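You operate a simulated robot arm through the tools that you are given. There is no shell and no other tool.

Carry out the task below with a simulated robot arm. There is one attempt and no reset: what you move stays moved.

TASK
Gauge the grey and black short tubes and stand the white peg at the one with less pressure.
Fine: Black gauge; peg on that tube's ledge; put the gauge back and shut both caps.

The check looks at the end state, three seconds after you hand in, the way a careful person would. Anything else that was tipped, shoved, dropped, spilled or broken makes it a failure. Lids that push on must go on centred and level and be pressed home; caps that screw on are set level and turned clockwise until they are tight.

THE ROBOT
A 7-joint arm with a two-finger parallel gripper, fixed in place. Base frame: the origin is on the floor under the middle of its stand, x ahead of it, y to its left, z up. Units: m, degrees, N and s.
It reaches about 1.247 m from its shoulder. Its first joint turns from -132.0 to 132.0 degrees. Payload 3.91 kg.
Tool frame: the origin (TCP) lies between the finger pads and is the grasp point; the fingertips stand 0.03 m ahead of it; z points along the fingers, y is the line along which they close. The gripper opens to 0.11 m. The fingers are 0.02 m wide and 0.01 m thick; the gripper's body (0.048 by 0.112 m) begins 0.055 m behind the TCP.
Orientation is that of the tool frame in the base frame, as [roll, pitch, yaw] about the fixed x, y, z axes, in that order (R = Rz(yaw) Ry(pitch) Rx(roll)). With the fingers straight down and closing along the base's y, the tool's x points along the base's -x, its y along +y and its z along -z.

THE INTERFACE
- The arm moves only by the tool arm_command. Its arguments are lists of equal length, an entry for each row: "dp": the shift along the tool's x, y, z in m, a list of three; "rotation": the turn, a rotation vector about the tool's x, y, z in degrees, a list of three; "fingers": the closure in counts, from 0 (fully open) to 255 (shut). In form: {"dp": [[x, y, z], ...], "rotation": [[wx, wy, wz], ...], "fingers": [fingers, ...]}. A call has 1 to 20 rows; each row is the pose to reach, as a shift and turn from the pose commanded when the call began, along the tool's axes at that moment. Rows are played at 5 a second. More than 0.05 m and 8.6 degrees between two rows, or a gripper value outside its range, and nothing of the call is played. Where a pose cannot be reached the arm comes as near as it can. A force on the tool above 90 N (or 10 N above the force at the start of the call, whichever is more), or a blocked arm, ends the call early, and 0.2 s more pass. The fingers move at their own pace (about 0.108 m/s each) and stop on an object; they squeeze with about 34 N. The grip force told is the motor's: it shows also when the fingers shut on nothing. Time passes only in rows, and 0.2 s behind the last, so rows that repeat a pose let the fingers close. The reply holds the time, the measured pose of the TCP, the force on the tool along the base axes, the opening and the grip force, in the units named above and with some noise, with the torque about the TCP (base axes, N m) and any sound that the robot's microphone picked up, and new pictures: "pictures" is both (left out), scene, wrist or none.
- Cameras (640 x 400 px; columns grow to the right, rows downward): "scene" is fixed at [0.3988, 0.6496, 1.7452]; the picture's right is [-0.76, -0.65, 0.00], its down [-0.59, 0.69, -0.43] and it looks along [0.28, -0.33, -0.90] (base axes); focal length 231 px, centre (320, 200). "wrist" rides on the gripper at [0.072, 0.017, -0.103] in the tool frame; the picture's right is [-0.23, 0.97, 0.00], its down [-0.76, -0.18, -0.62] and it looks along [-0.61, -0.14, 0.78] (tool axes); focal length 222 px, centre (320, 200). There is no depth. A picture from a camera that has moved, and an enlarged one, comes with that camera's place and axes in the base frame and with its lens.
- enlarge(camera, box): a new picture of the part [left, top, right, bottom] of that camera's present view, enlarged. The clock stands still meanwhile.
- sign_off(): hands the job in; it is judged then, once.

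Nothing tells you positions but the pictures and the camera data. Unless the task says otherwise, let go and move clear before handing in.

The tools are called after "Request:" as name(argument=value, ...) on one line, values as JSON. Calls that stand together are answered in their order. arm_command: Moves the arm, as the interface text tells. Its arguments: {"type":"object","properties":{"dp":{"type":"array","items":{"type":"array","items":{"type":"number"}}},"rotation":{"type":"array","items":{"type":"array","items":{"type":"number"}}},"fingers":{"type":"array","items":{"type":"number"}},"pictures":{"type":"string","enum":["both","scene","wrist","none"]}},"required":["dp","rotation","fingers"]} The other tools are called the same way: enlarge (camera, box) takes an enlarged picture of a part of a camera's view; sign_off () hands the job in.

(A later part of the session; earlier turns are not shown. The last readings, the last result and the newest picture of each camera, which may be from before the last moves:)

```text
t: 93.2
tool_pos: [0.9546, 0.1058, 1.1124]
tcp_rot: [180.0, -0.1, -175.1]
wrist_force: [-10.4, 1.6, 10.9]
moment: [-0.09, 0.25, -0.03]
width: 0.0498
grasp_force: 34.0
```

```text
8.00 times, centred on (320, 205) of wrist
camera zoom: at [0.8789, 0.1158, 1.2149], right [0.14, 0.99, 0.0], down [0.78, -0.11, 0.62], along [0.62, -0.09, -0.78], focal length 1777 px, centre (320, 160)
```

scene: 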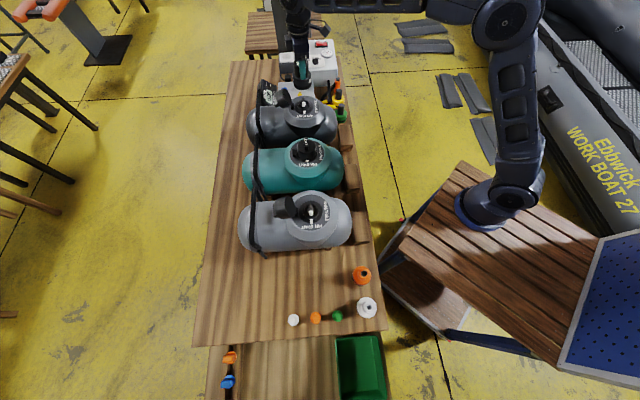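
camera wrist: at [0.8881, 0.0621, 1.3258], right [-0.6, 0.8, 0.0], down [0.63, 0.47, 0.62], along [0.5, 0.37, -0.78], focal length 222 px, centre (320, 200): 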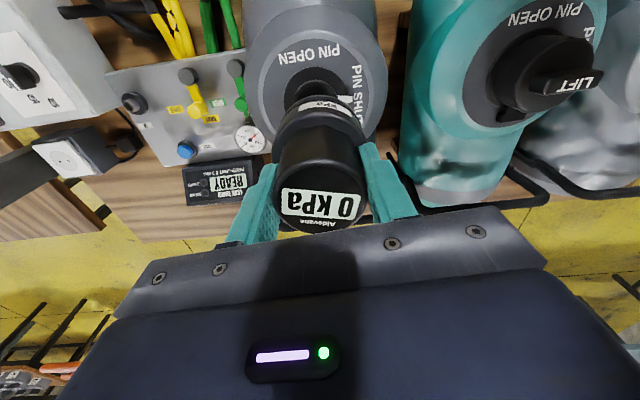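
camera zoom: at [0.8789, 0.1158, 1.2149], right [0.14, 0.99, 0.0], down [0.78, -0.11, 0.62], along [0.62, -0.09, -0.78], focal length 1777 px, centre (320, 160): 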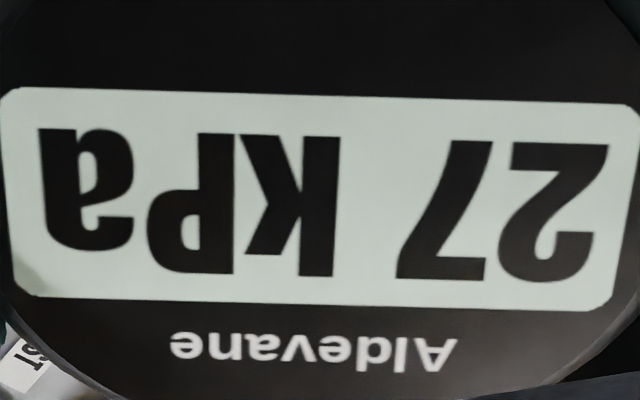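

Stable at 27 kPa. Unlocking counter-clockwise now.

Request:
arm_command(dp=[[0, 0, 0], [0, 0, 0], [0, 0, 0], [0, 0, 0], [0, 0, 0], [0, 0, 0], [0, 0, 0]], rotation=[[0, 0, -8], [0, 0, -16], [0, 0, -24], [0, 0, -32], [0, 0, -40], [0, 0, -47], [0, 0, -47]], fingers=[255, 255, 255, 255, 255, 255, 255], pictures="none")

Request:
enlarge(camera="wrist", box=[240, 80, 400, 240])

```text
t: 94.8
tool_pos: [0.9554, 0.1063, 1.1123]
tcp_rot: [179.9, -0.1, -127.8]
wrist_force: [0.1, -0.4, 1.1]
moment: [-0.11, -0.02, 0.01]
width: 0.0497
grasp_force: 34.4
```

```text
2.50 times, centred on (320, 160) of wrist
camera zoom: at [0.8957, 0.0589, 1.2149], right [-0.63, 0.78, 0.0], down [0.61, 0.49, 0.62], along [0.48, 0.39, -0.78], focal length 555 px, centre (320, 300)
```

zoom: 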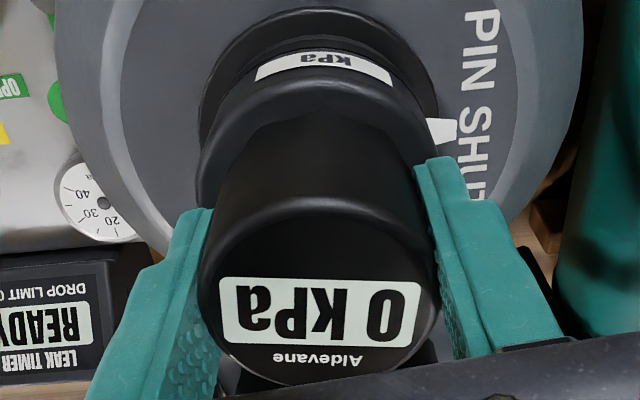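

Unlocked. I'll lift and carry the gauge back to its original spot, at about (0.443, 0.542).

Request:
arm_command(dp=[[0, 0, -0.02], [0, 0, -0.06], [0, 0, -0.1], [-0.002, 0.0421, -0.118], [-0.0039, 0.0841, -0.118], [-0.0059, 0.1262, -0.118], [-0.0079, 0.1682, -0.118], [-0.0098, 0.2103, -0.118], [-0.0118, 0.2523, -0.118], [-0.0137, 0.2944, -0.118], [-0.0157, 0.3365, -0.118], [-0.0177, 0.3785, -0.118], [-0.0196, 0.4206, -0.118], [-0.0216, 0.4626, -0.118], [-0.0236, 0.5047, -0.118], [-0.0255, 0.5467, -0.118], [-0.0275, 0.5888, -0.118], [-0.0294, 0.6308, -0.118], [-0.0314, 0.6729, -0.118], [-0.0314, 0.6729, -0.118]], rotation=[[0, 0, 0], [0, 0, 0], [0, 0, 0], [0, 0, 0], [0, 0, 0], [0, 0, 0], [0, 0, 0.5], [0, 0, 0.5], [0, 0, 1], [0, 0, 1], [0, 0, 1.5], [0, 0, 1.5], [0, 0, 2], [0, 0, 2], [0, 0, 2.2], [0, 0, 2.2], [0, 0, 2.2], [0, 0, 2.2], [0, 0, 2.2], [0, 0, 2.2]], fingers=[255, 255, 255, 255, 255, 255, 255, 255, 255, 255, 255, 255, 255, 255, 255, 255, 255, 255, 255, 255])

Request:
enlarge(camera="scene", box=[280, 90, 330, 120])

```text
t: 99.0
tool_pos: [0.4434, 0.5492, 1.2294]
tcp_rot: [180.0, 0.0, -130.1]
wrist_force: [0.4, 0.2, -1.6]
moment: [0.0, -0.02, 0.0]
width: 0.0497
grasp_force: 33.6
camera wrist: at [0.3821, 0.5032, 1.3325], right [-0.6, 0.8, 0.0], down [0.63, 0.47, 0.62], along [0.5, 0.37, -0.78], focal length 222 px, centre (320, 200)
```

scene: 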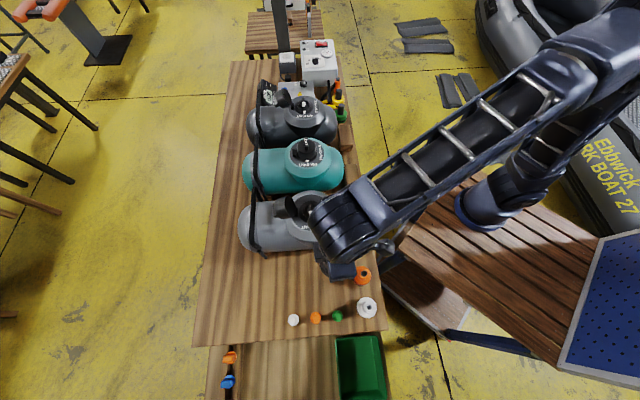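
wrist: 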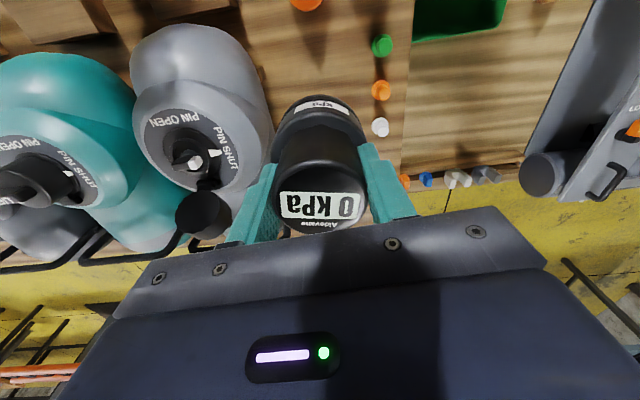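

```text
12.80 times, centred on (305, 105) of scene
camera zoom: at [0.3988, 0.6496, 1.7452], right [-0.76, -0.65, 0.0], down [-0.59, 0.69, -0.43], along [0.28, -0.33, -0.9], focal length 2954 px, centre (512, 1416)
```

zoom: 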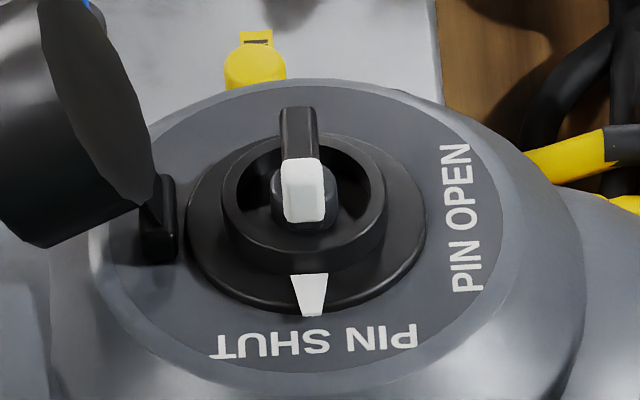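

Both pins still point to SHUT. I'll correct a few mm and lower the gauge towards the table.

Request:
arm_command(dp=[[0.0047, -0.0034, 0.0], [0.0047, -0.0034, 0.045], [0.0047, -0.0034, 0.09], [0.0047, -0.0034, 0.135], [0.0047, -0.0034, 0.18], [0.0047, -0.0034, 0.225], [0.0047, -0.0034, 0.27], [0.0047, -0.0034, 0.31], [0.0047, -0.0034, 0.335], [0.0047, -0.0034, 0.345], [0.0047, -0.0034, 0.345], [0.0047, -0.0034, 0.345]], rotation=[[0, 0, 0], [0, 0, 0], [0, 0, 0], [0, 0, 0], [0, 0, 0], [0, 0, 0], [0, 0, 0], [0, 0, 0], [0, 0, 0], [0, 0, 0], [0, 0, 0], [0, 0, 0]], fingers=[255, 255, 255, 255, 255, 255, 255, 255, 255, 255, 255, 255], pictures="wrist")

```text
t: 101.6
tool_pos: [0.4469, 0.5405, 0.8868]
tcp_rot: [179.9, 0.0, -130.2]
wrist_force: [-1.2, 0.3, -1.3]
moment: [-0.02, 0.0, 0.0]
width: 0.0497
grasp_force: 34.1
camera wrist: at [0.3853, 0.4943, 0.989], right [-0.6, 0.8, 0.0], down [0.63, 0.47, 0.62], along [0.5, 0.37, -0.78], focal length 222 px, centre (320, 200)
```

wrist: 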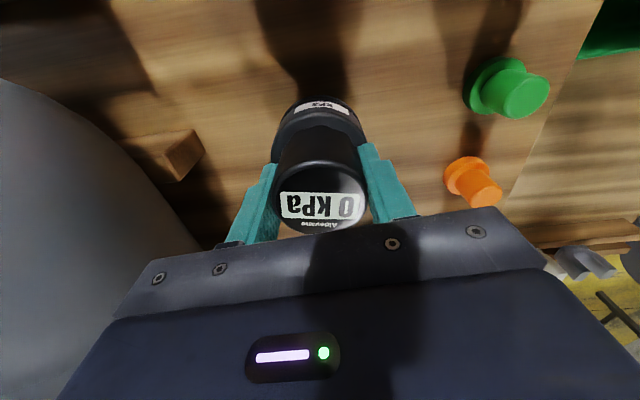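

I'll shift 4 mm to match the original spot and lower gently to touch the table.

Request:
arm_command(dp=[[0.0003, 0.004, 0.0], [0.0003, 0.004, 0.005], [0.0003, 0.004, 0.009], [0.0003, 0.004, 0.011], [0.0003, 0.004, 0.0115], [0.0003, 0.004, 0.0115]], rotation=[[0, 0, 0], [0, 0, 0], [0, 0, 0], [0, 0, 0], [0, 0, 0], [0, 0, 0]], fingers=[255, 255, 255, 255, 255, 255], pictures="none")

```text
t: 103.0
tool_pos: [0.4393, 0.5416, 0.8743]
tcp_rot: [179.9, -0.1, -130.3]
wrist_force: [-1.0, 1.4, -1.8]
moment: [0.03, 0.03, -0.01]
width: 0.0498
grasp_force: 33.9
```

Request:
arm_command(dp=[[0, 0, 0.0007], [0, 0, 0.0014], [0, 0, 0.0014], [0, 0, 0.0014]], rotation=[[0, 0, 0], [0, 0, 0], [0, 0, 0], [0, 0, 0]], fingers=[255, 255, 255, 255], pictures="wrist")

```text
t: 104.0
tool_pos: [0.4402, 0.5421, 0.8726]
tcp_rot: [179.9, 0.0, -130.2]
wrist_force: [-0.8, -0.3, -1.9]
moment: [-0.02, -0.02, 0.04]
width: 0.0498
grasp_force: 34.0
camera wrist: at [0.3786, 0.4963, 0.9757], right [-0.6, 0.8, 0.0], down [0.63, 0.47, 0.62], along [0.5, 0.37, -0.78], focal length 222 px, centre (320, 200)
```

wrist: 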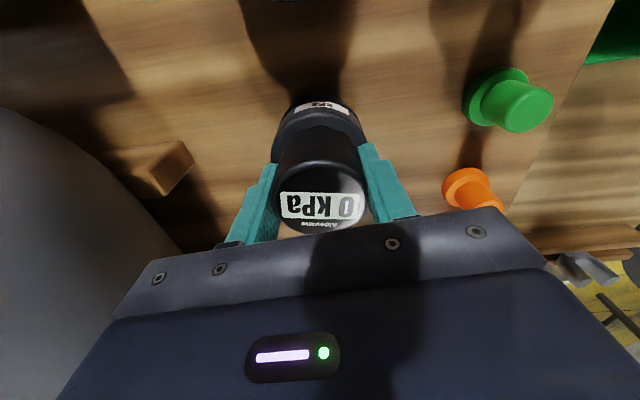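

Request:
arm_command(dp=[[-0.0018, -0.002, 0], [-0.0018, -0.002, 0.0008], [-0.0018, -0.002, 0.0016], [-0.0018, -0.002, 0.0016], [-0.0018, -0.002, 0.0016]], rotation=[[0, 0, 0], [0, 0, 0], [0, 0, 0], [0, 0, 0], [0, 0, 0]], fingers=[255, 255, 255, 255, 255], pictures="none")

```text
t: 105.2
tool_pos: [0.4436, 0.5423, 0.8722]
tcp_rot: [179.8, 0.0, -130.2]
wrist_force: [-0.6, -4.4, 17.4]
moment: [-0.81, 0.16, -0.02]
width: 0.0495
grasp_force: 33.9
```

The gauge is standing on the table. I'll ease off slightly, open and rise.

Request:
arm_command(dp=[[0, 0, -0.0006], [0, 0, -0.0008], [0, 0, -0.0008], [0, 0, -0.0008], [0, 0, -0.0008], [0, 0, -0.0008], [0, 0, -0.0008], [0, 0, -0.02], [0, 0, -0.06], [0, 0, -0.1], [0, 0, -0.14], [0, 0, -0.14]], rotation=[[0, 0, 0], [0, 0, 0], [0, 0, 0], [0, 0, 0], [0, 0, 0], [0, 0, 0], [0, 0, 0], [0, 0, 0], [0, 0, 0], [0, 0, 0], [0, 0, 0], [0, 0, 0]], fingers=[255, 255, 200, 140, 80, 20, 0, 0, 0, 0, 0, 0])

Request:
enlarge(camera="wrist", box=[240, 50, 440, 180])

```text
t: 107.8
tool_pos: [0.4419, 0.5417, 1.0084]
tcp_rot: [179.9, 0.0, -130.1]
wrist_force: [0.4, 0.4, 0.2]
moment: [0.02, -0.02, 0.0]
width: 0.11
grasp_force: 0.0
camera wrist: at [0.3805, 0.4968, 1.1121], right [-0.6, 0.8, 0.0], down [0.63, 0.47, 0.62], along [0.5, 0.37, -0.78], focal length 222 px, centre (320, 200)
```

scene: 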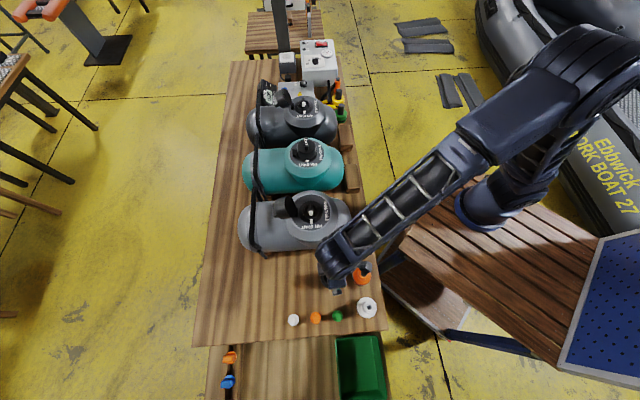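
wrist: 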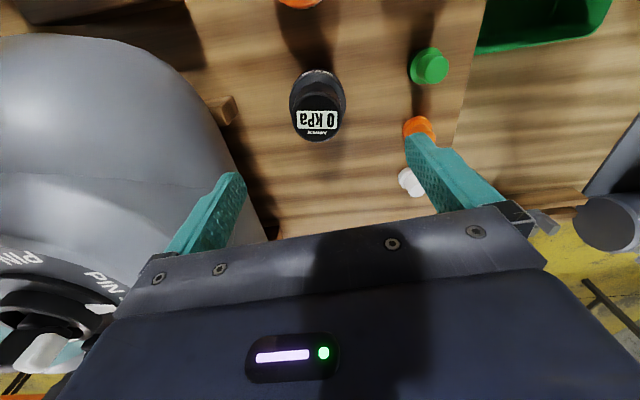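

```text
3.08 times, centred on (340, 115) of wrist
camera zoom: at [0.3805, 0.4968, 1.1121], right [-0.6, 0.8, 0.0], down [0.63, 0.47, 0.62], along [0.5, 0.37, -0.78], focal length 684 px, centre (258, 462)
```

zoom: 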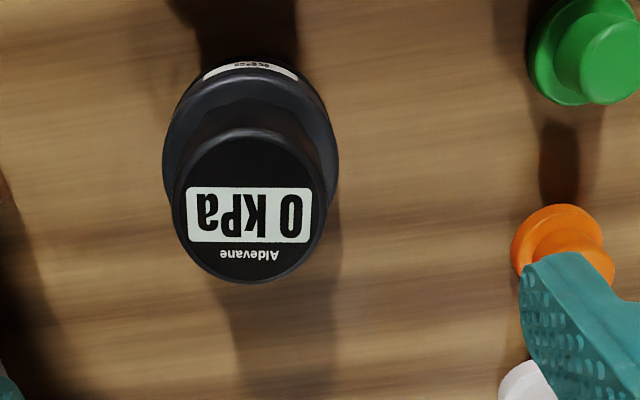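

The gauge is back in place. Next come the caps, so I'll look closely at the open caps, the hinges and teal's closed cap as the reference.

Request:
enlarge(camera="scene", box=[275, 185, 325, 217])

Request:
enlarge(camera="scene", box=[280, 135, 330, 167])

Request:
enlarge(camera="scene", box=[265, 80, 315, 112])

Request:
enlarge(camera="scene", box=[310, 265, 350, 290])

```text
12.50 times, centred on (300, 201) of scene
camera zoom: at [0.3988, 0.6496, 1.7452], right [-0.76, -0.65, 0.0], down [-0.59, 0.69, -0.43], along [0.28, -0.33, -0.9], focal length 2885 px, centre (570, 188)
```

zoom: 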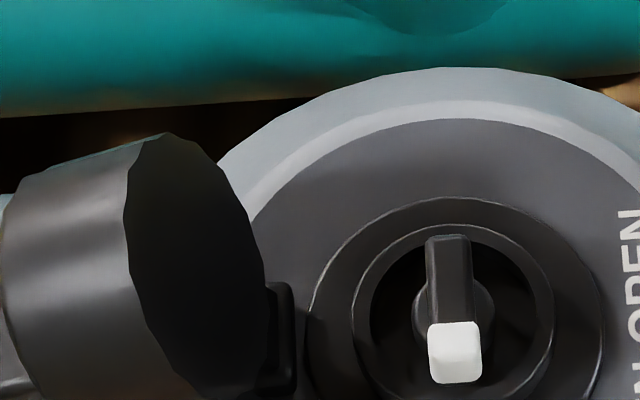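

```text
12.50 times, centred on (305, 151) of scene
camera zoom: at [0.3988, 0.6496, 1.7452], right [-0.76, -0.65, 0.0], down [-0.59, 0.69, -0.43], along [0.28, -0.33, -0.9], focal length 2885 px, centre (508, 812)
```

zoom: 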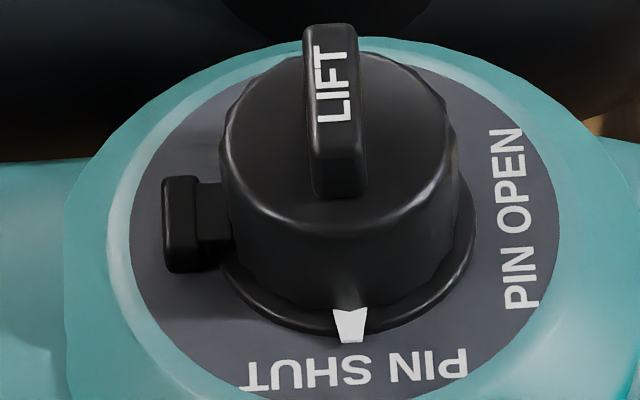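

```text
12.50 times, centred on (290, 96) of scene
camera zoom: at [0.3988, 0.6496, 1.7452], right [-0.76, -0.65, 0.0], down [-0.59, 0.69, -0.43], along [0.28, -0.33, -0.9], focal length 2885 px, centre (695, 1500)
```

zoom: 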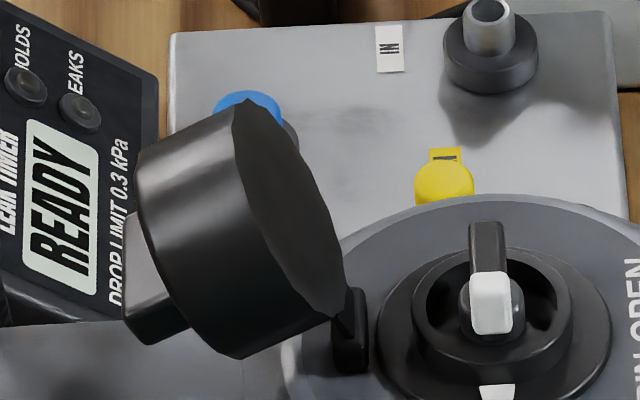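

```text
16.00 times, centred on (330, 278) of scene
camera zoom: at [0.3988, 0.6496, 1.7452], right [-0.76, -0.65, 0.0], down [-0.59, 0.69, -0.43], along [0.28, -0.33, -0.9], focal length 3693 px, centre (160, -1040)
```

zoom: 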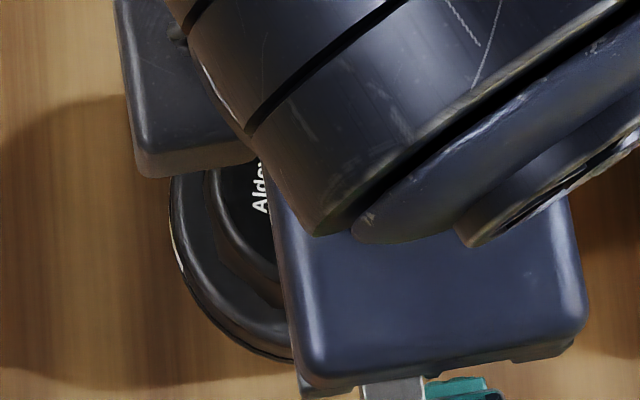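

The caps are hinged on the outward side and rest open at about 120°. I'll close each by pushing it from behind with closed fingers, then pressing it home from above. First I rise, close the fingers and move to the outward side of the grey cap.

Request:
arm_command(dp=[[0, 0, -0.048], [0, 0, -0.096], [0, 0, -0.144], [0, 0, -0.192], [0, 0, -0.2416], [-0.0256, -0.0311, -0.2416], [-0.0512, -0.0622, -0.2416], [-0.0768, -0.0933, -0.2416], [-0.1025, -0.1243, -0.2416], [-0.1281, -0.1554, -0.2416], [-0.1537, -0.1865, -0.2416], [-0.1793, -0.2176, -0.2416], [-0.1793, -0.2176, -0.2416], [-0.1793, -0.2176, -0.2416]], rotation=[[0, 0, 0], [0, 0, 0], [0, 0, 0], [0, 0, 0], [0, 0, 0], [0, 0, 2], [0, 0, 4], [0, 0, 6], [0, 0, 8], [0, 0, 9.5], [0, 0, 9.5], [0, 0, 9.5], [0, 0, 9.5], [0, 0, 9.5]], fingers=[0, 0, 60, 120, 180, 255, 255, 255, 255, 255, 255, 255, 255, 255])

Request:
enlarge(camera="wrist", box=[200, 40, 440, 230])

Request:
enlarge(camera="scene", box=[310, 260, 390, 310])

```text
t: 110.8
tool_pos: [0.7246, 0.5374, 1.2503]
tcp_rot: [179.9, -0.1, -139.6]
wrist_force: [0.0, -1.0, -0.2]
moment: [0.0, -0.02, 0.0]
width: 0.0001
grasp_force: 33.9
camera wrist: at [0.6571, 0.5018, 1.3531], right [-0.46, 0.89, 0.0], down [0.7, 0.36, 0.62], along [0.55, 0.28, -0.78], focal length 222 px, centre (320, 200)
```

scene: 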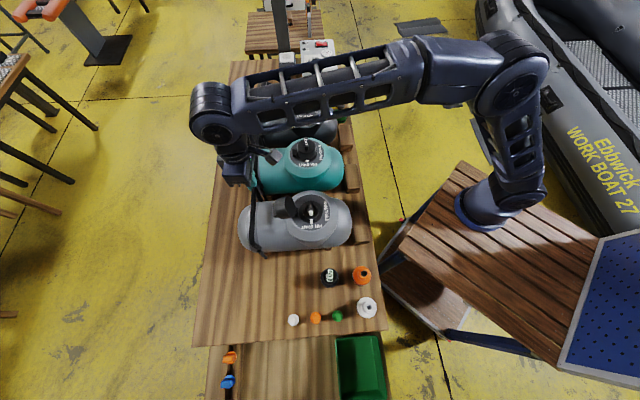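
wrist: 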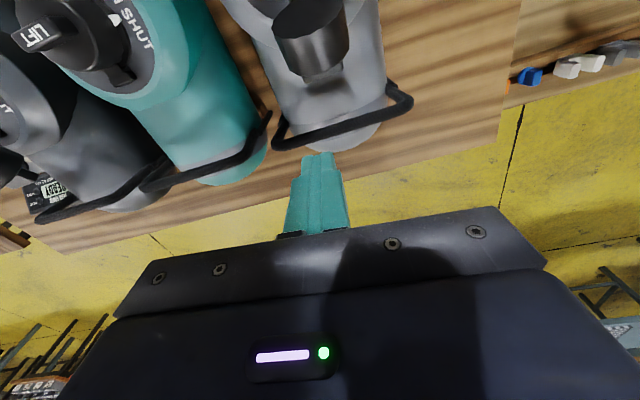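

```text
2.11 times, centred on (320, 135) of wrist
camera zoom: at [0.6571, 0.5018, 1.3531], right [-0.46, 0.89, 0.0], down [0.7, 0.36, 0.62], along [0.55, 0.28, -0.78], focal length 468 px, centre (320, 337)
```

zoom: 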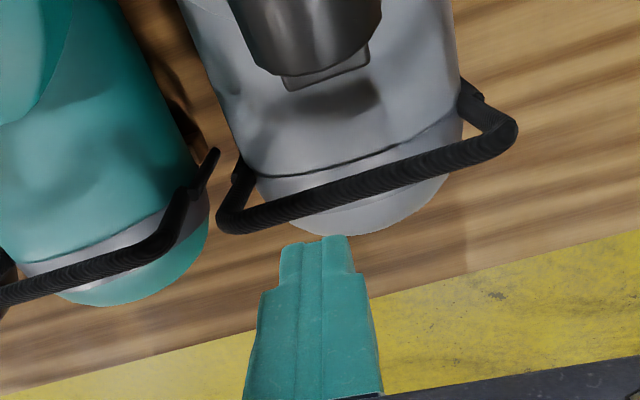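

```text
8.00 times, centred on (350, 285) of scene
camera zoom: at [0.3988, 0.6496, 1.7452], right [-0.76, -0.65, 0.0], down [-0.59, 0.69, -0.43], along [0.28, -0.33, -0.9], focal length 1847 px, centre (80, -480)
```

zoom: 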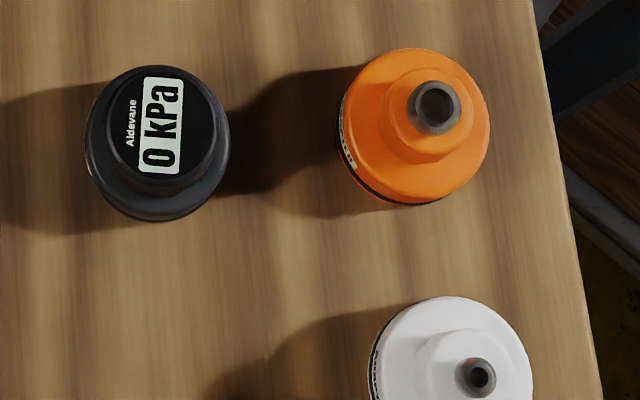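

The gauge is within a couple of mm of its original spot. The fingers are behind the grey cap with enough room to the hoop. I'll descend behind the cap.

Request:
arm_command(dp=[[0, 0, 0.045], [0, 0, 0.09], [0, 0, 0.125], [0, 0, 0.14], [0, 0, 0.14], [0, 0, 0.14]], rotation=[[0, 0, 0], [0, 0, 0], [0, 0, 0], [0, 0, 0], [0, 0, 0], [0, 0, 0]], fingers=[255, 255, 255, 255, 255, 255])

Request:
enlarge(camera="wrist", box=[200, 40, 440, 230])

Request:
enlarge(camera="scene", box=[250, 170, 330, 220])

```text
t: 112.2
tool_pos: [0.7263, 0.5395, 1.1109]
tcp_rot: [179.8, 0.0, -139.6]
wrist_force: [0.9, 0.1, 0.5]
moment: [-0.03, 0.0, -0.04]
width: 0.0
grasp_force: 33.8
camera wrist: at [0.6592, 0.5032, 1.2141], right [-0.46, 0.89, 0.0], down [0.7, 0.36, 0.62], along [0.55, 0.29, -0.78], focal length 222 px, centre (320, 200)
```

scene: 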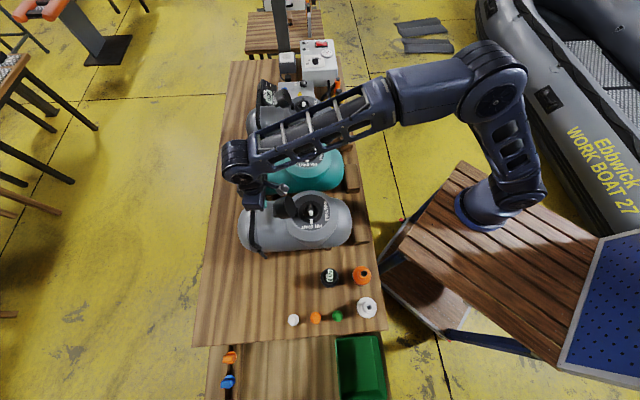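
wrist: 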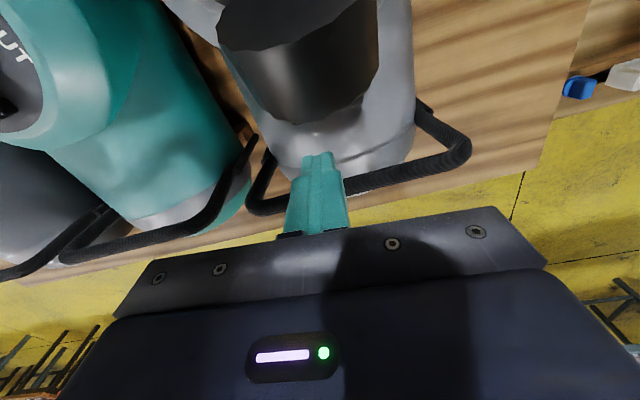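

```text
2.11 times, centred on (320, 135) of wrist
camera zoom: at [0.6592, 0.5032, 1.2141], right [-0.46, 0.89, 0.0], down [0.7, 0.36, 0.62], along [0.55, 0.29, -0.78], focal length 468 px, centre (320, 337)
```

zoom: 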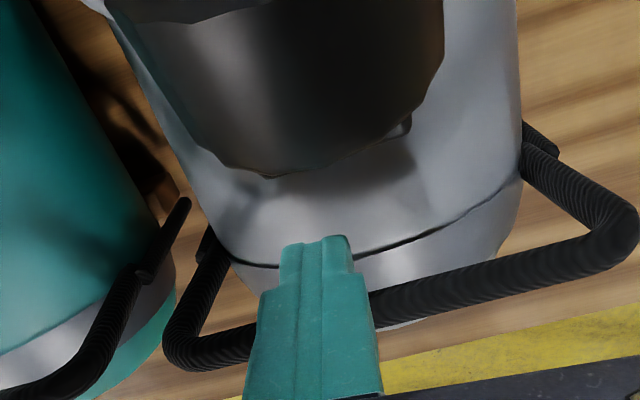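

```text
8.00 times, centred on (290, 195) of scene
camera zoom: at [0.3988, 0.6496, 1.7452], right [-0.76, -0.65, 0.0], down [-0.59, 0.69, -0.43], along [0.28, -0.33, -0.9], focal length 1847 px, centre (560, 240)
```

zoom: 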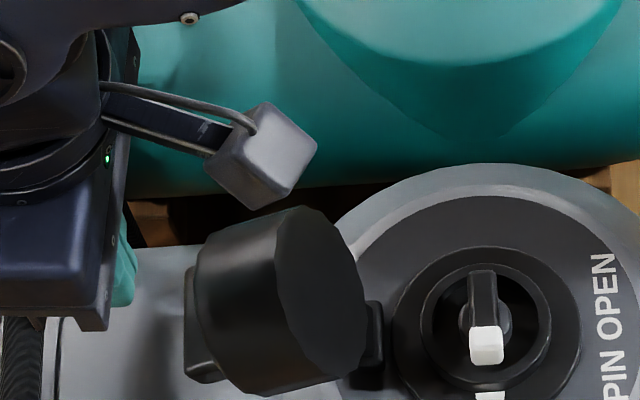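

The fingers are behind the cap, aligned with its centre. I'll push inward slowly.

Request:
arm_command(dp=[[0.006, 0, 0], [0.012, 0, 0], [0.018, 0, 0], [0.024, 0, 0], [0.03, 0, 0], [0.036, 0, 0], [0.036, 0, 0]], rotation=[[0, 0, 0], [0, 0, 0], [0, 0, 0], [0, 0, 0], [0, 0, 0], [0, 0, 0], [0, 0, 0]], fingers=[255, 255, 255, 255, 255, 255, 255])

Request:
enlarge(camera="scene", box=[250, 170, 330, 220])

Request:
enlarge(camera="wrist", box=[200, 20, 440, 210])

```text
t: 113.8
tool_pos: [0.7016, 0.5173, 1.1188]
tcp_rot: [179.7, 0.9, -139.7]
wrist_force: [1.6, 1.6, 2.8]
moment: [0.06, -0.05, -0.07]
width: 0.0002
grasp_force: 33.9
stopped in row 7: the force on the tool passed its limit at 92 N (the readings are from after the stop); the commanded pose is now the measured one
camera wrist: at [0.6322, 0.4807, 1.2204], right [-0.46, 0.89, 0.01], down [0.69, 0.35, 0.63], along [0.56, 0.29, -0.77], focal length 222 px, centre (320, 200)
```

scene: 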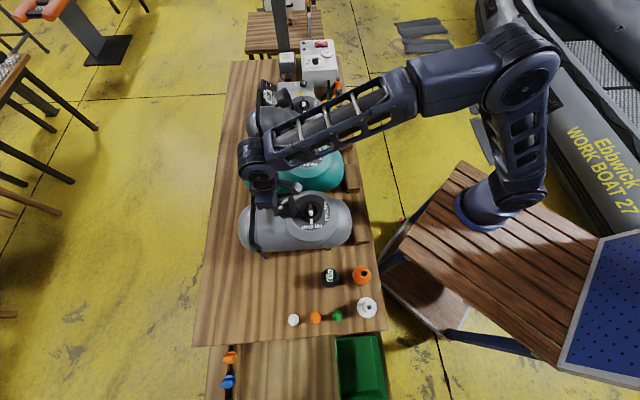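
wrist: 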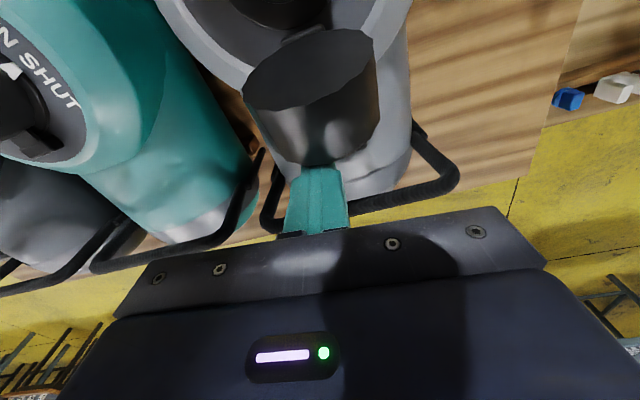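

```text
8.00 times, centred on (290, 195) of scene
camera zoom: at [0.3988, 0.6496, 1.7452], right [-0.76, -0.65, 0.0], down [-0.59, 0.69, -0.43], along [0.28, -0.33, -0.9], focal length 1847 px, centre (560, 240)
```

zoom: 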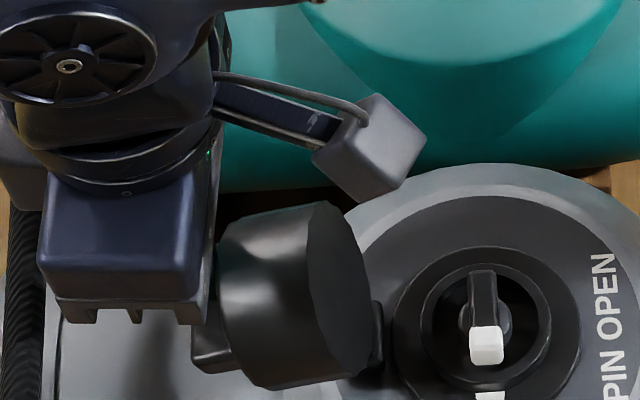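

```text
2.11 times, centred on (320, 115) of wrist
camera zoom: at [0.6322, 0.4807, 1.2204], right [-0.46, 0.89, 0.01], down [0.69, 0.35, 0.63], along [0.56, 0.29, -0.77], focal length 468 px, centre (320, 379)
```

zoom: 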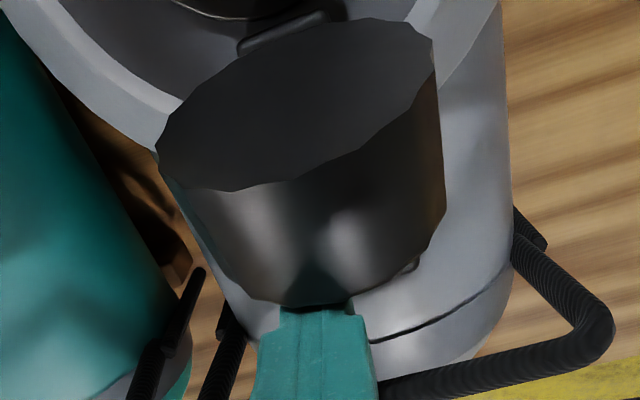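

The force spiked because the rising LIFT bar caught under the fingertips. I'll back off and go lower, so the finger faces push on the bar itself.

Request:
arm_command(dp=[[-0.01, 0, 0], [-0.02, 0, 0], [-0.032, 0, 0], [-0.034, 0, 0.012], [-0.034, 0, 0.024], [-0.034, 0, 0.034], [-0.034, 0, 0.034]], rotation=[[0, 0, 0], [0, 0, 0], [0, 0, 0], [0, 0, 0], [0, 0, 0], [0, 0, 0], [0, 0, 0]], fingers=[255, 255, 255, 255, 255, 255, 255])

Request:
enlarge(camera="scene", box=[250, 170, 330, 220])

Request:
enlarge(camera="wrist", box=[200, 20, 440, 210])

```text
t: 115.4
tool_pos: [0.7273, 0.5402, 1.0833]
tcp_rot: [179.8, 1.0, -139.7]
wrist_force: [0.1, -0.7, -0.3]
moment: [-0.02, -0.01, 0.02]
width: 0.0
grasp_force: 33.9
camera wrist: at [0.6581, 0.5033, 1.1859], right [-0.46, 0.89, 0.01], down [0.69, 0.35, 0.63], along [0.56, 0.29, -0.77], focal length 222 px, centre (320, 200)
```

scene: 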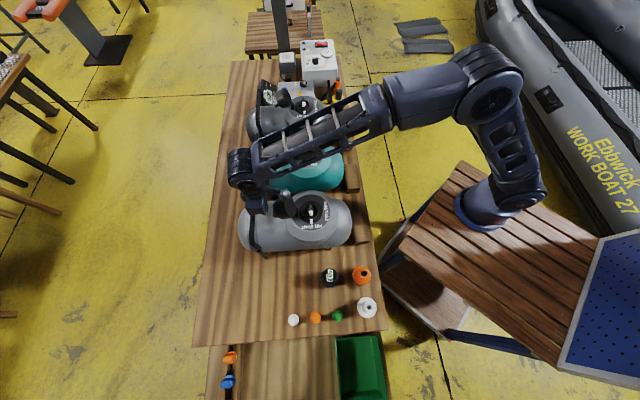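
wrist: 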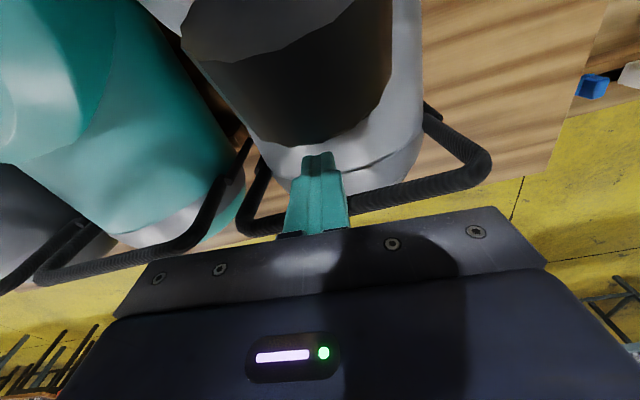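

```text
8.00 times, centred on (290, 195) of scene
camera zoom: at [0.3988, 0.6496, 1.7452], right [-0.76, -0.65, 0.0], down [-0.59, 0.69, -0.43], along [0.28, -0.33, -0.9], focal length 1847 px, centre (560, 240)
```

zoom: 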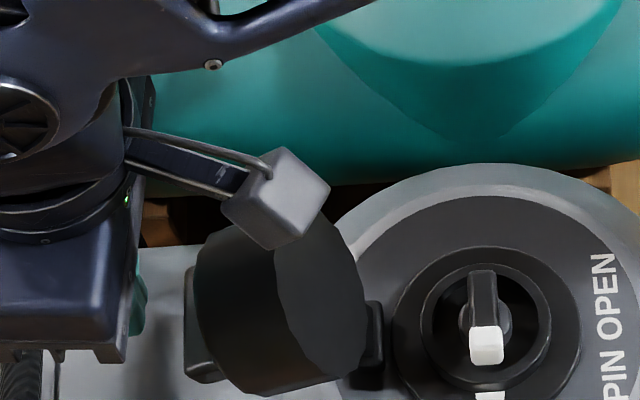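

```text
2.11 times, centred on (320, 115) of wrist
camera zoom: at [0.6581, 0.5033, 1.1859], right [-0.46, 0.89, 0.01], down [0.69, 0.35, 0.63], along [0.56, 0.29, -0.77], focal length 468 px, centre (320, 379)
```

zoom: 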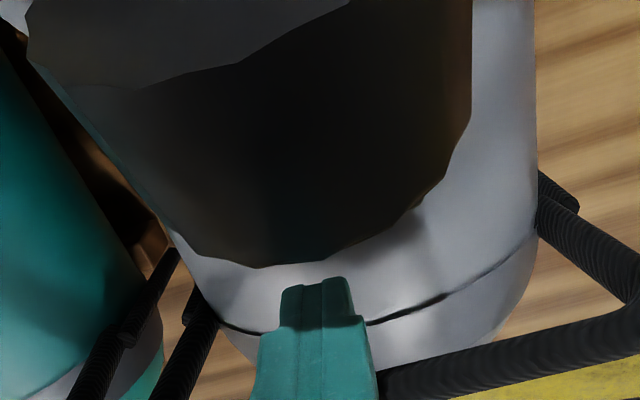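

The cap fell back freely to its open stop. Now I push lower, on the LIFT bar.

Request:
arm_command(dp=[[0.008, 0, 0], [0.016, 0, 0], [0.022, 0, 0], [0.028, 0, 0], [0.034, 0, 0], [0.04, 0, 0], [0.046, 0, 0], [0.046, 0, 0]], rotation=[[0, 0, 0], [0, 0, 0], [0, 0, 0], [0, 0, 0], [0, 0, 0], [0, 0, 0], [0, 0, 0], [0, 0, 0]], fingers=[255, 255, 255, 255, 255, 255, 255, 255])

Request:
enlarge(camera="scene", box=[250, 170, 330, 220])

Request:
enlarge(camera="wrist", box=[200, 20, 440, 210])

```text
t: 116.3
tool_pos: [0.7121, 0.5259, 1.0915]
tcp_rot: [179.6, 2.1, -139.8]
wrist_force: [7.2, 8.2, 4.2]
moment: [0.01, -0.05, 0.02]
width: 0.0
grasp_force: 33.5
stopped in row 4: the force on the tool passed its limit at 104 N (the readings are from after the stop); the commanded pose is now the measured one
camera wrist: at [0.6419, 0.4888, 1.1917], right [-0.46, 0.89, 0.01], down [0.68, 0.34, 0.65], along [0.57, 0.31, -0.76], focal length 222 px, centre (320, 200)
```

scene: 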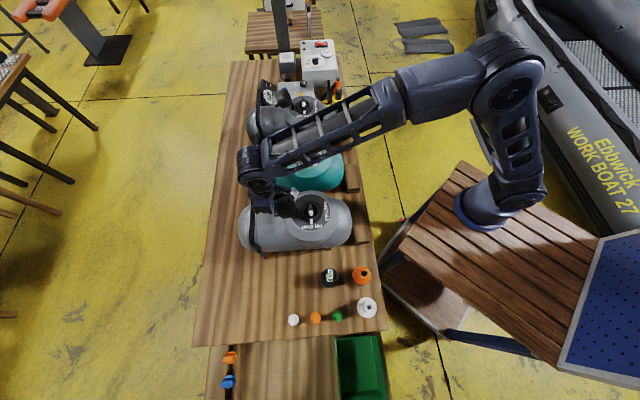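
wrist: 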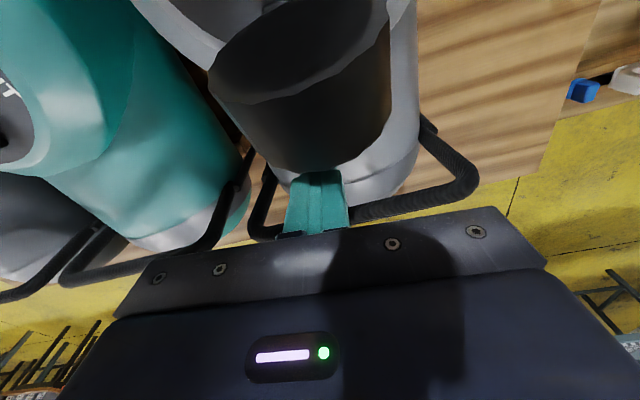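

```text
8.00 times, centred on (290, 195) of scene
camera zoom: at [0.3988, 0.6496, 1.7452], right [-0.76, -0.65, 0.0], down [-0.59, 0.69, -0.43], along [0.28, -0.33, -0.9], focal length 1847 px, centre (560, 240)
```

zoom: 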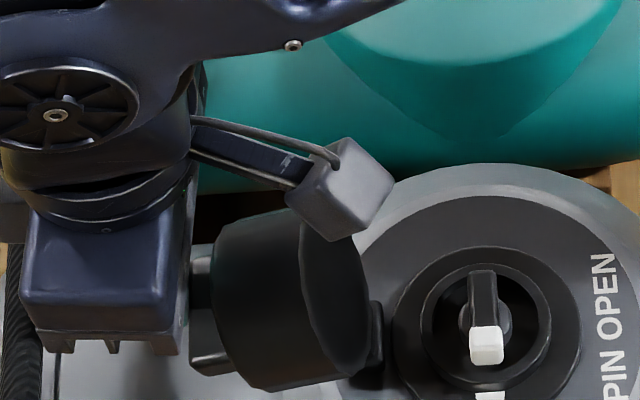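

```text
2.11 times, centred on (320, 115) of wrist
camera zoom: at [0.6419, 0.4888, 1.1917], right [-0.46, 0.89, 0.01], down [0.68, 0.34, 0.65], along [0.57, 0.31, -0.76], focal length 468 px, centre (320, 379)
```

zoom: 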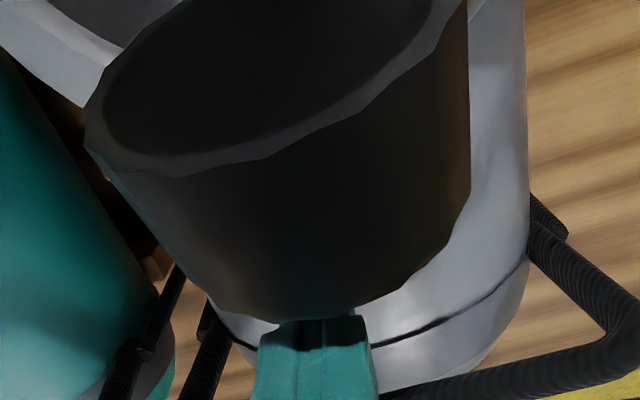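

Again a high force at about 15° of cap rotation. I'll back off and push again in very small steps, to see how the resistance builds up and where the contact is.

Request:
arm_command(dp=[[-0.006, 0, 0], [-0.012, 0, 0.004], [-0.012, 0, 0.008], [-0.012, 0, 0.008], [-0.009, 0, 0.008], [-0.006, 0, 0.008]], rotation=[[0, 1, 0], [0, 2.1, 0], [0, 2.1, 0], [0, 2.1, 0], [0, 2.1, 0], [0, 2.1, 0]], fingers=[255, 255, 255, 255, 255, 255], pictures="none")

Request:
enlarge(camera="wrist", box=[200, 20, 440, 210])

Request:
enlarge(camera="scene", box=[250, 170, 330, 220])

```text
t: 117.8
tool_pos: [0.7165, 0.5309, 1.0832]
tcp_rot: [179.6, 0.0, -139.8]
wrist_force: [0.8, 0.8, -0.5]
moment: [-0.01, 0.0, 0.02]
width: 0.0001
grasp_force: 33.9
```

```text
2.11 times, centred on (320, 115) of wrist
camera zoom: at [0.6484, 0.495, 1.1866], right [-0.46, 0.89, 0.01], down [0.7, 0.35, 0.62], along [0.55, 0.29, -0.78], focal length 468 px, centre (320, 379)
```

zoom: 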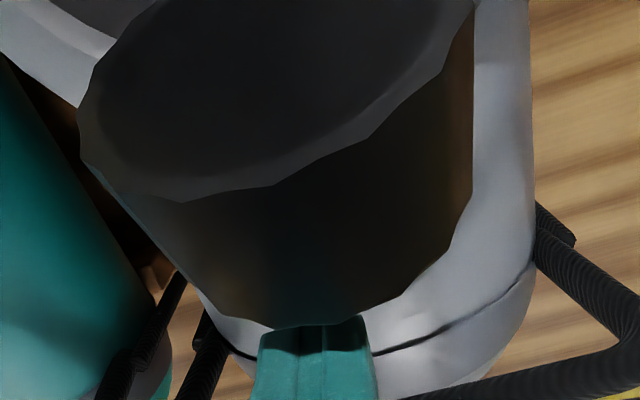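

```text
8.00 times, centred on (290, 195) of scene
camera zoom: at [0.3988, 0.6496, 1.7452], right [-0.76, -0.65, 0.0], down [-0.59, 0.69, -0.43], along [0.28, -0.33, -0.9], focal length 1847 px, centre (560, 240)
```

zoom: 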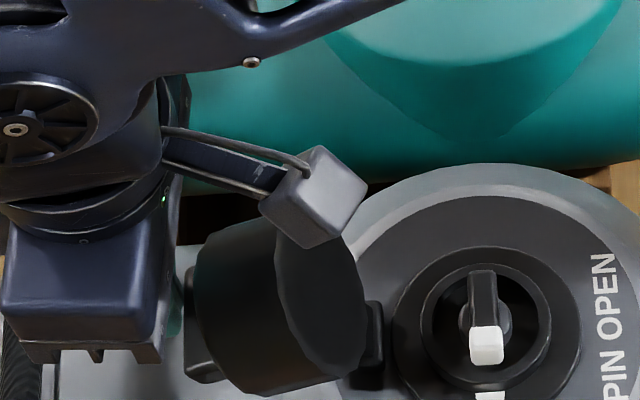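

Request:
arm_command(dp=[[0.002, 0, 0], [0.004, 0, 0], [0.006, 0, 0], [0.006, 0, 0]], rotation=[[0, 0, 0], [0, 0, 0], [0, 0, 0], [0, 0, 0]], fingers=[255, 255, 255, 255], pictures="none")

Request:
enlarge(camera="scene", box=[265, 180, 315, 212])

```text
t: 118.8
tool_pos: [0.7156, 0.5299, 1.084]
tcp_rot: [179.8, 0.4, -139.8]
wrist_force: [50.8, 46.4, 25.2]
moment: [0.31, -0.28, 0.13]
width: 0.0001
grasp_force: 33.6
```

```text
12.50 times, centred on (290, 196) of scene
camera zoom: at [0.3988, 0.6496, 1.7452], right [-0.76, -0.65, 0.0], down [-0.59, 0.69, -0.43], along [0.28, -0.33, -0.9], focal length 2885 px, centre (695, 250)
```

zoom: 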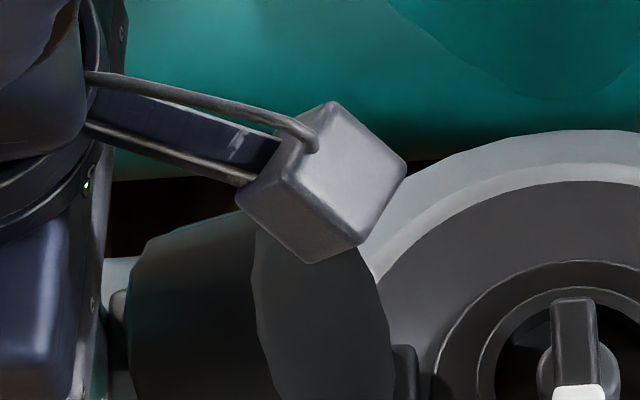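

The torque and force direction explain it: pushing that low, the contact friction points straight through the hinge and jams. I must push on the cap's upper edge and rise along the arc, staying above the LIFT bar. First I back off and go up.

Request:
arm_command(dp=[[-0.006, 0, 0], [-0.012, 0, 0], [-0.012, 0, -0.013], [-0.012, 0, -0.027], [-0.012, 0, -0.027], [-0.012, 0, -0.027]], rotation=[[0, 0, 0], [0, 0, 0], [0, 0, 0], [0, 0, 0], [0, 0, 0], [0, 0, 0]], fingers=[255, 255, 255, 255, 255, 255], pictures="none")

Request:
enlarge(camera="scene", box=[265, 180, 315, 212])

Request:
enlarge(camera="wrist", box=[200, 20, 440, 210])

```text
t: 120.2
tool_pos: [0.7215, 0.5333, 1.1088]
tcp_rot: [179.7, 0.0, -139.8]
wrist_force: [0.1, 0.6, -0.1]
moment: [-0.02, -0.02, -0.02]
width: 0.0
grasp_force: 33.2
```

```text
12.50 times, centred on (290, 196) of scene
camera zoom: at [0.3988, 0.6496, 1.7452], right [-0.76, -0.65, 0.0], down [-0.59, 0.69, -0.43], along [0.28, -0.33, -0.9], focal length 2885 px, centre (695, 250)
```

zoom: 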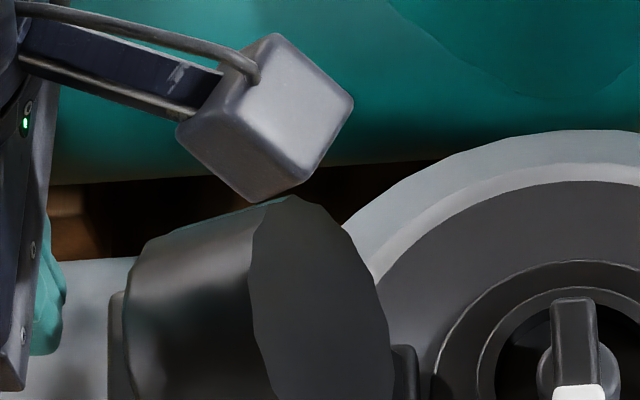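

```text
2.11 times, centred on (320, 115) of wrist
camera zoom: at [0.6543, 0.4974, 1.2122], right [-0.46, 0.89, 0.01], down [0.7, 0.35, 0.62], along [0.55, 0.29, -0.78], focal length 468 px, centre (320, 379)
```

zoom: 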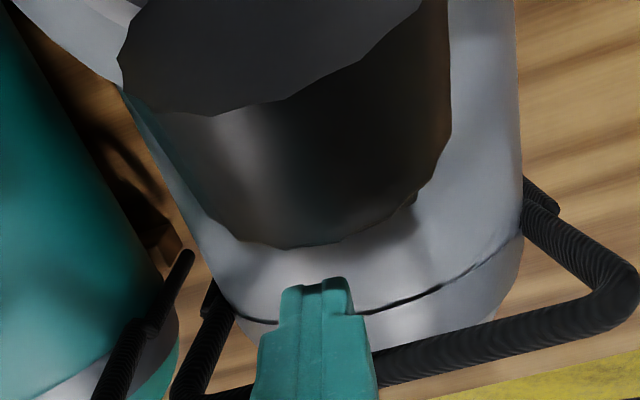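

Now I push on the upper edge, rising along the cap's arc.

Request:
arm_command(dp=[[0.0115, 0, 0], [0.0175, 0, -0.0042], [0.0235, 0, -0.0112], [0.0295, 0, -0.0182], [0.0365, 0, -0.0232], [0.0435, 0, -0.0282], [0.0505, 0, -0.0322], [0.0505, 0, -0.0322]], rotation=[[0, 0, 0], [0, 0, 0], [0, 0, 0], [0, 0, 0], [0, 0, 0], [0, 0, 0], [0, 0, 0], [0, 0, 0]], fingers=[255, 255, 255, 255, 255, 255, 255, 255])

Request:
enlarge(camera="scene", box=[265, 180, 315, 212])

Request:
enlarge(camera="wrist", box=[200, 20, 440, 210])

```text
t: 122.0
tool_pos: [0.6818, 0.4999, 1.1435]
tcp_rot: [179.7, 0.1, -139.8]
wrist_force: [0.2, 0.0, 0.3]
moment: [-0.01, -0.02, 0.01]
width: 0.0
grasp_force: 34.3
camera wrist: at [0.6146, 0.4651, 1.2462], right [-0.46, 0.89, 0.01], down [0.7, 0.35, 0.62], along [0.55, 0.29, -0.78], focal length 222 px, centre (320, 200)
```

scene: 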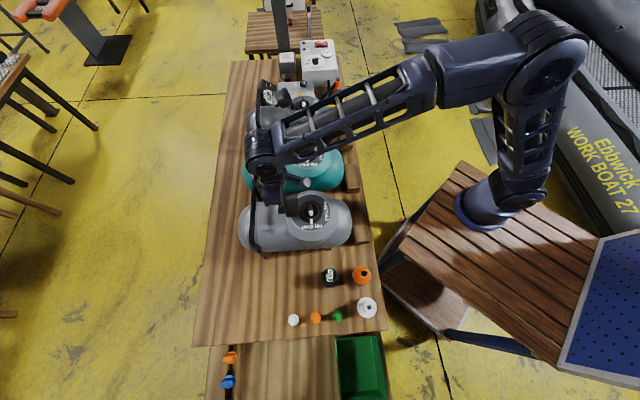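
wrist: 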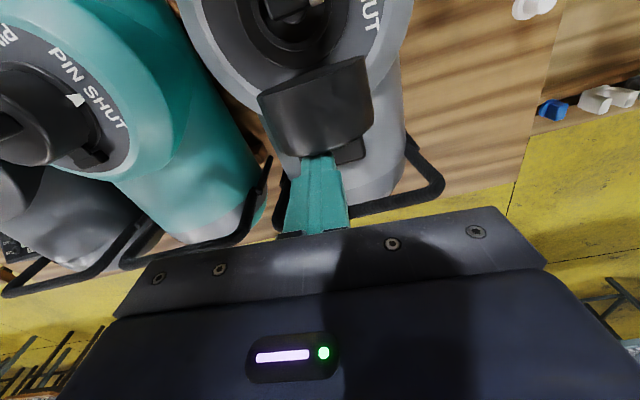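

```text
12.50 times, centred on (290, 196) of scene
camera zoom: at [0.3988, 0.6496, 1.7452], right [-0.76, -0.65, 0.0], down [-0.59, 0.69, -0.43], along [0.28, -0.33, -0.9], focal length 2885 px, centre (695, 250)
```

zoom: 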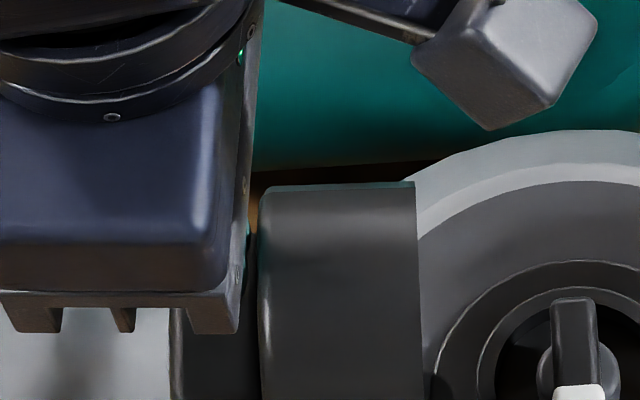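

```text
2.11 times, centred on (320, 115) of wrist
camera zoom: at [0.6146, 0.4651, 1.2462], right [-0.46, 0.89, 0.01], down [0.7, 0.35, 0.62], along [0.55, 0.29, -0.78], focal length 468 px, centre (320, 379)
```

zoom: 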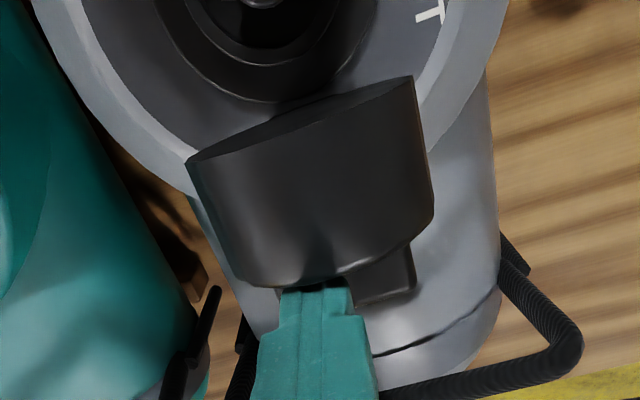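

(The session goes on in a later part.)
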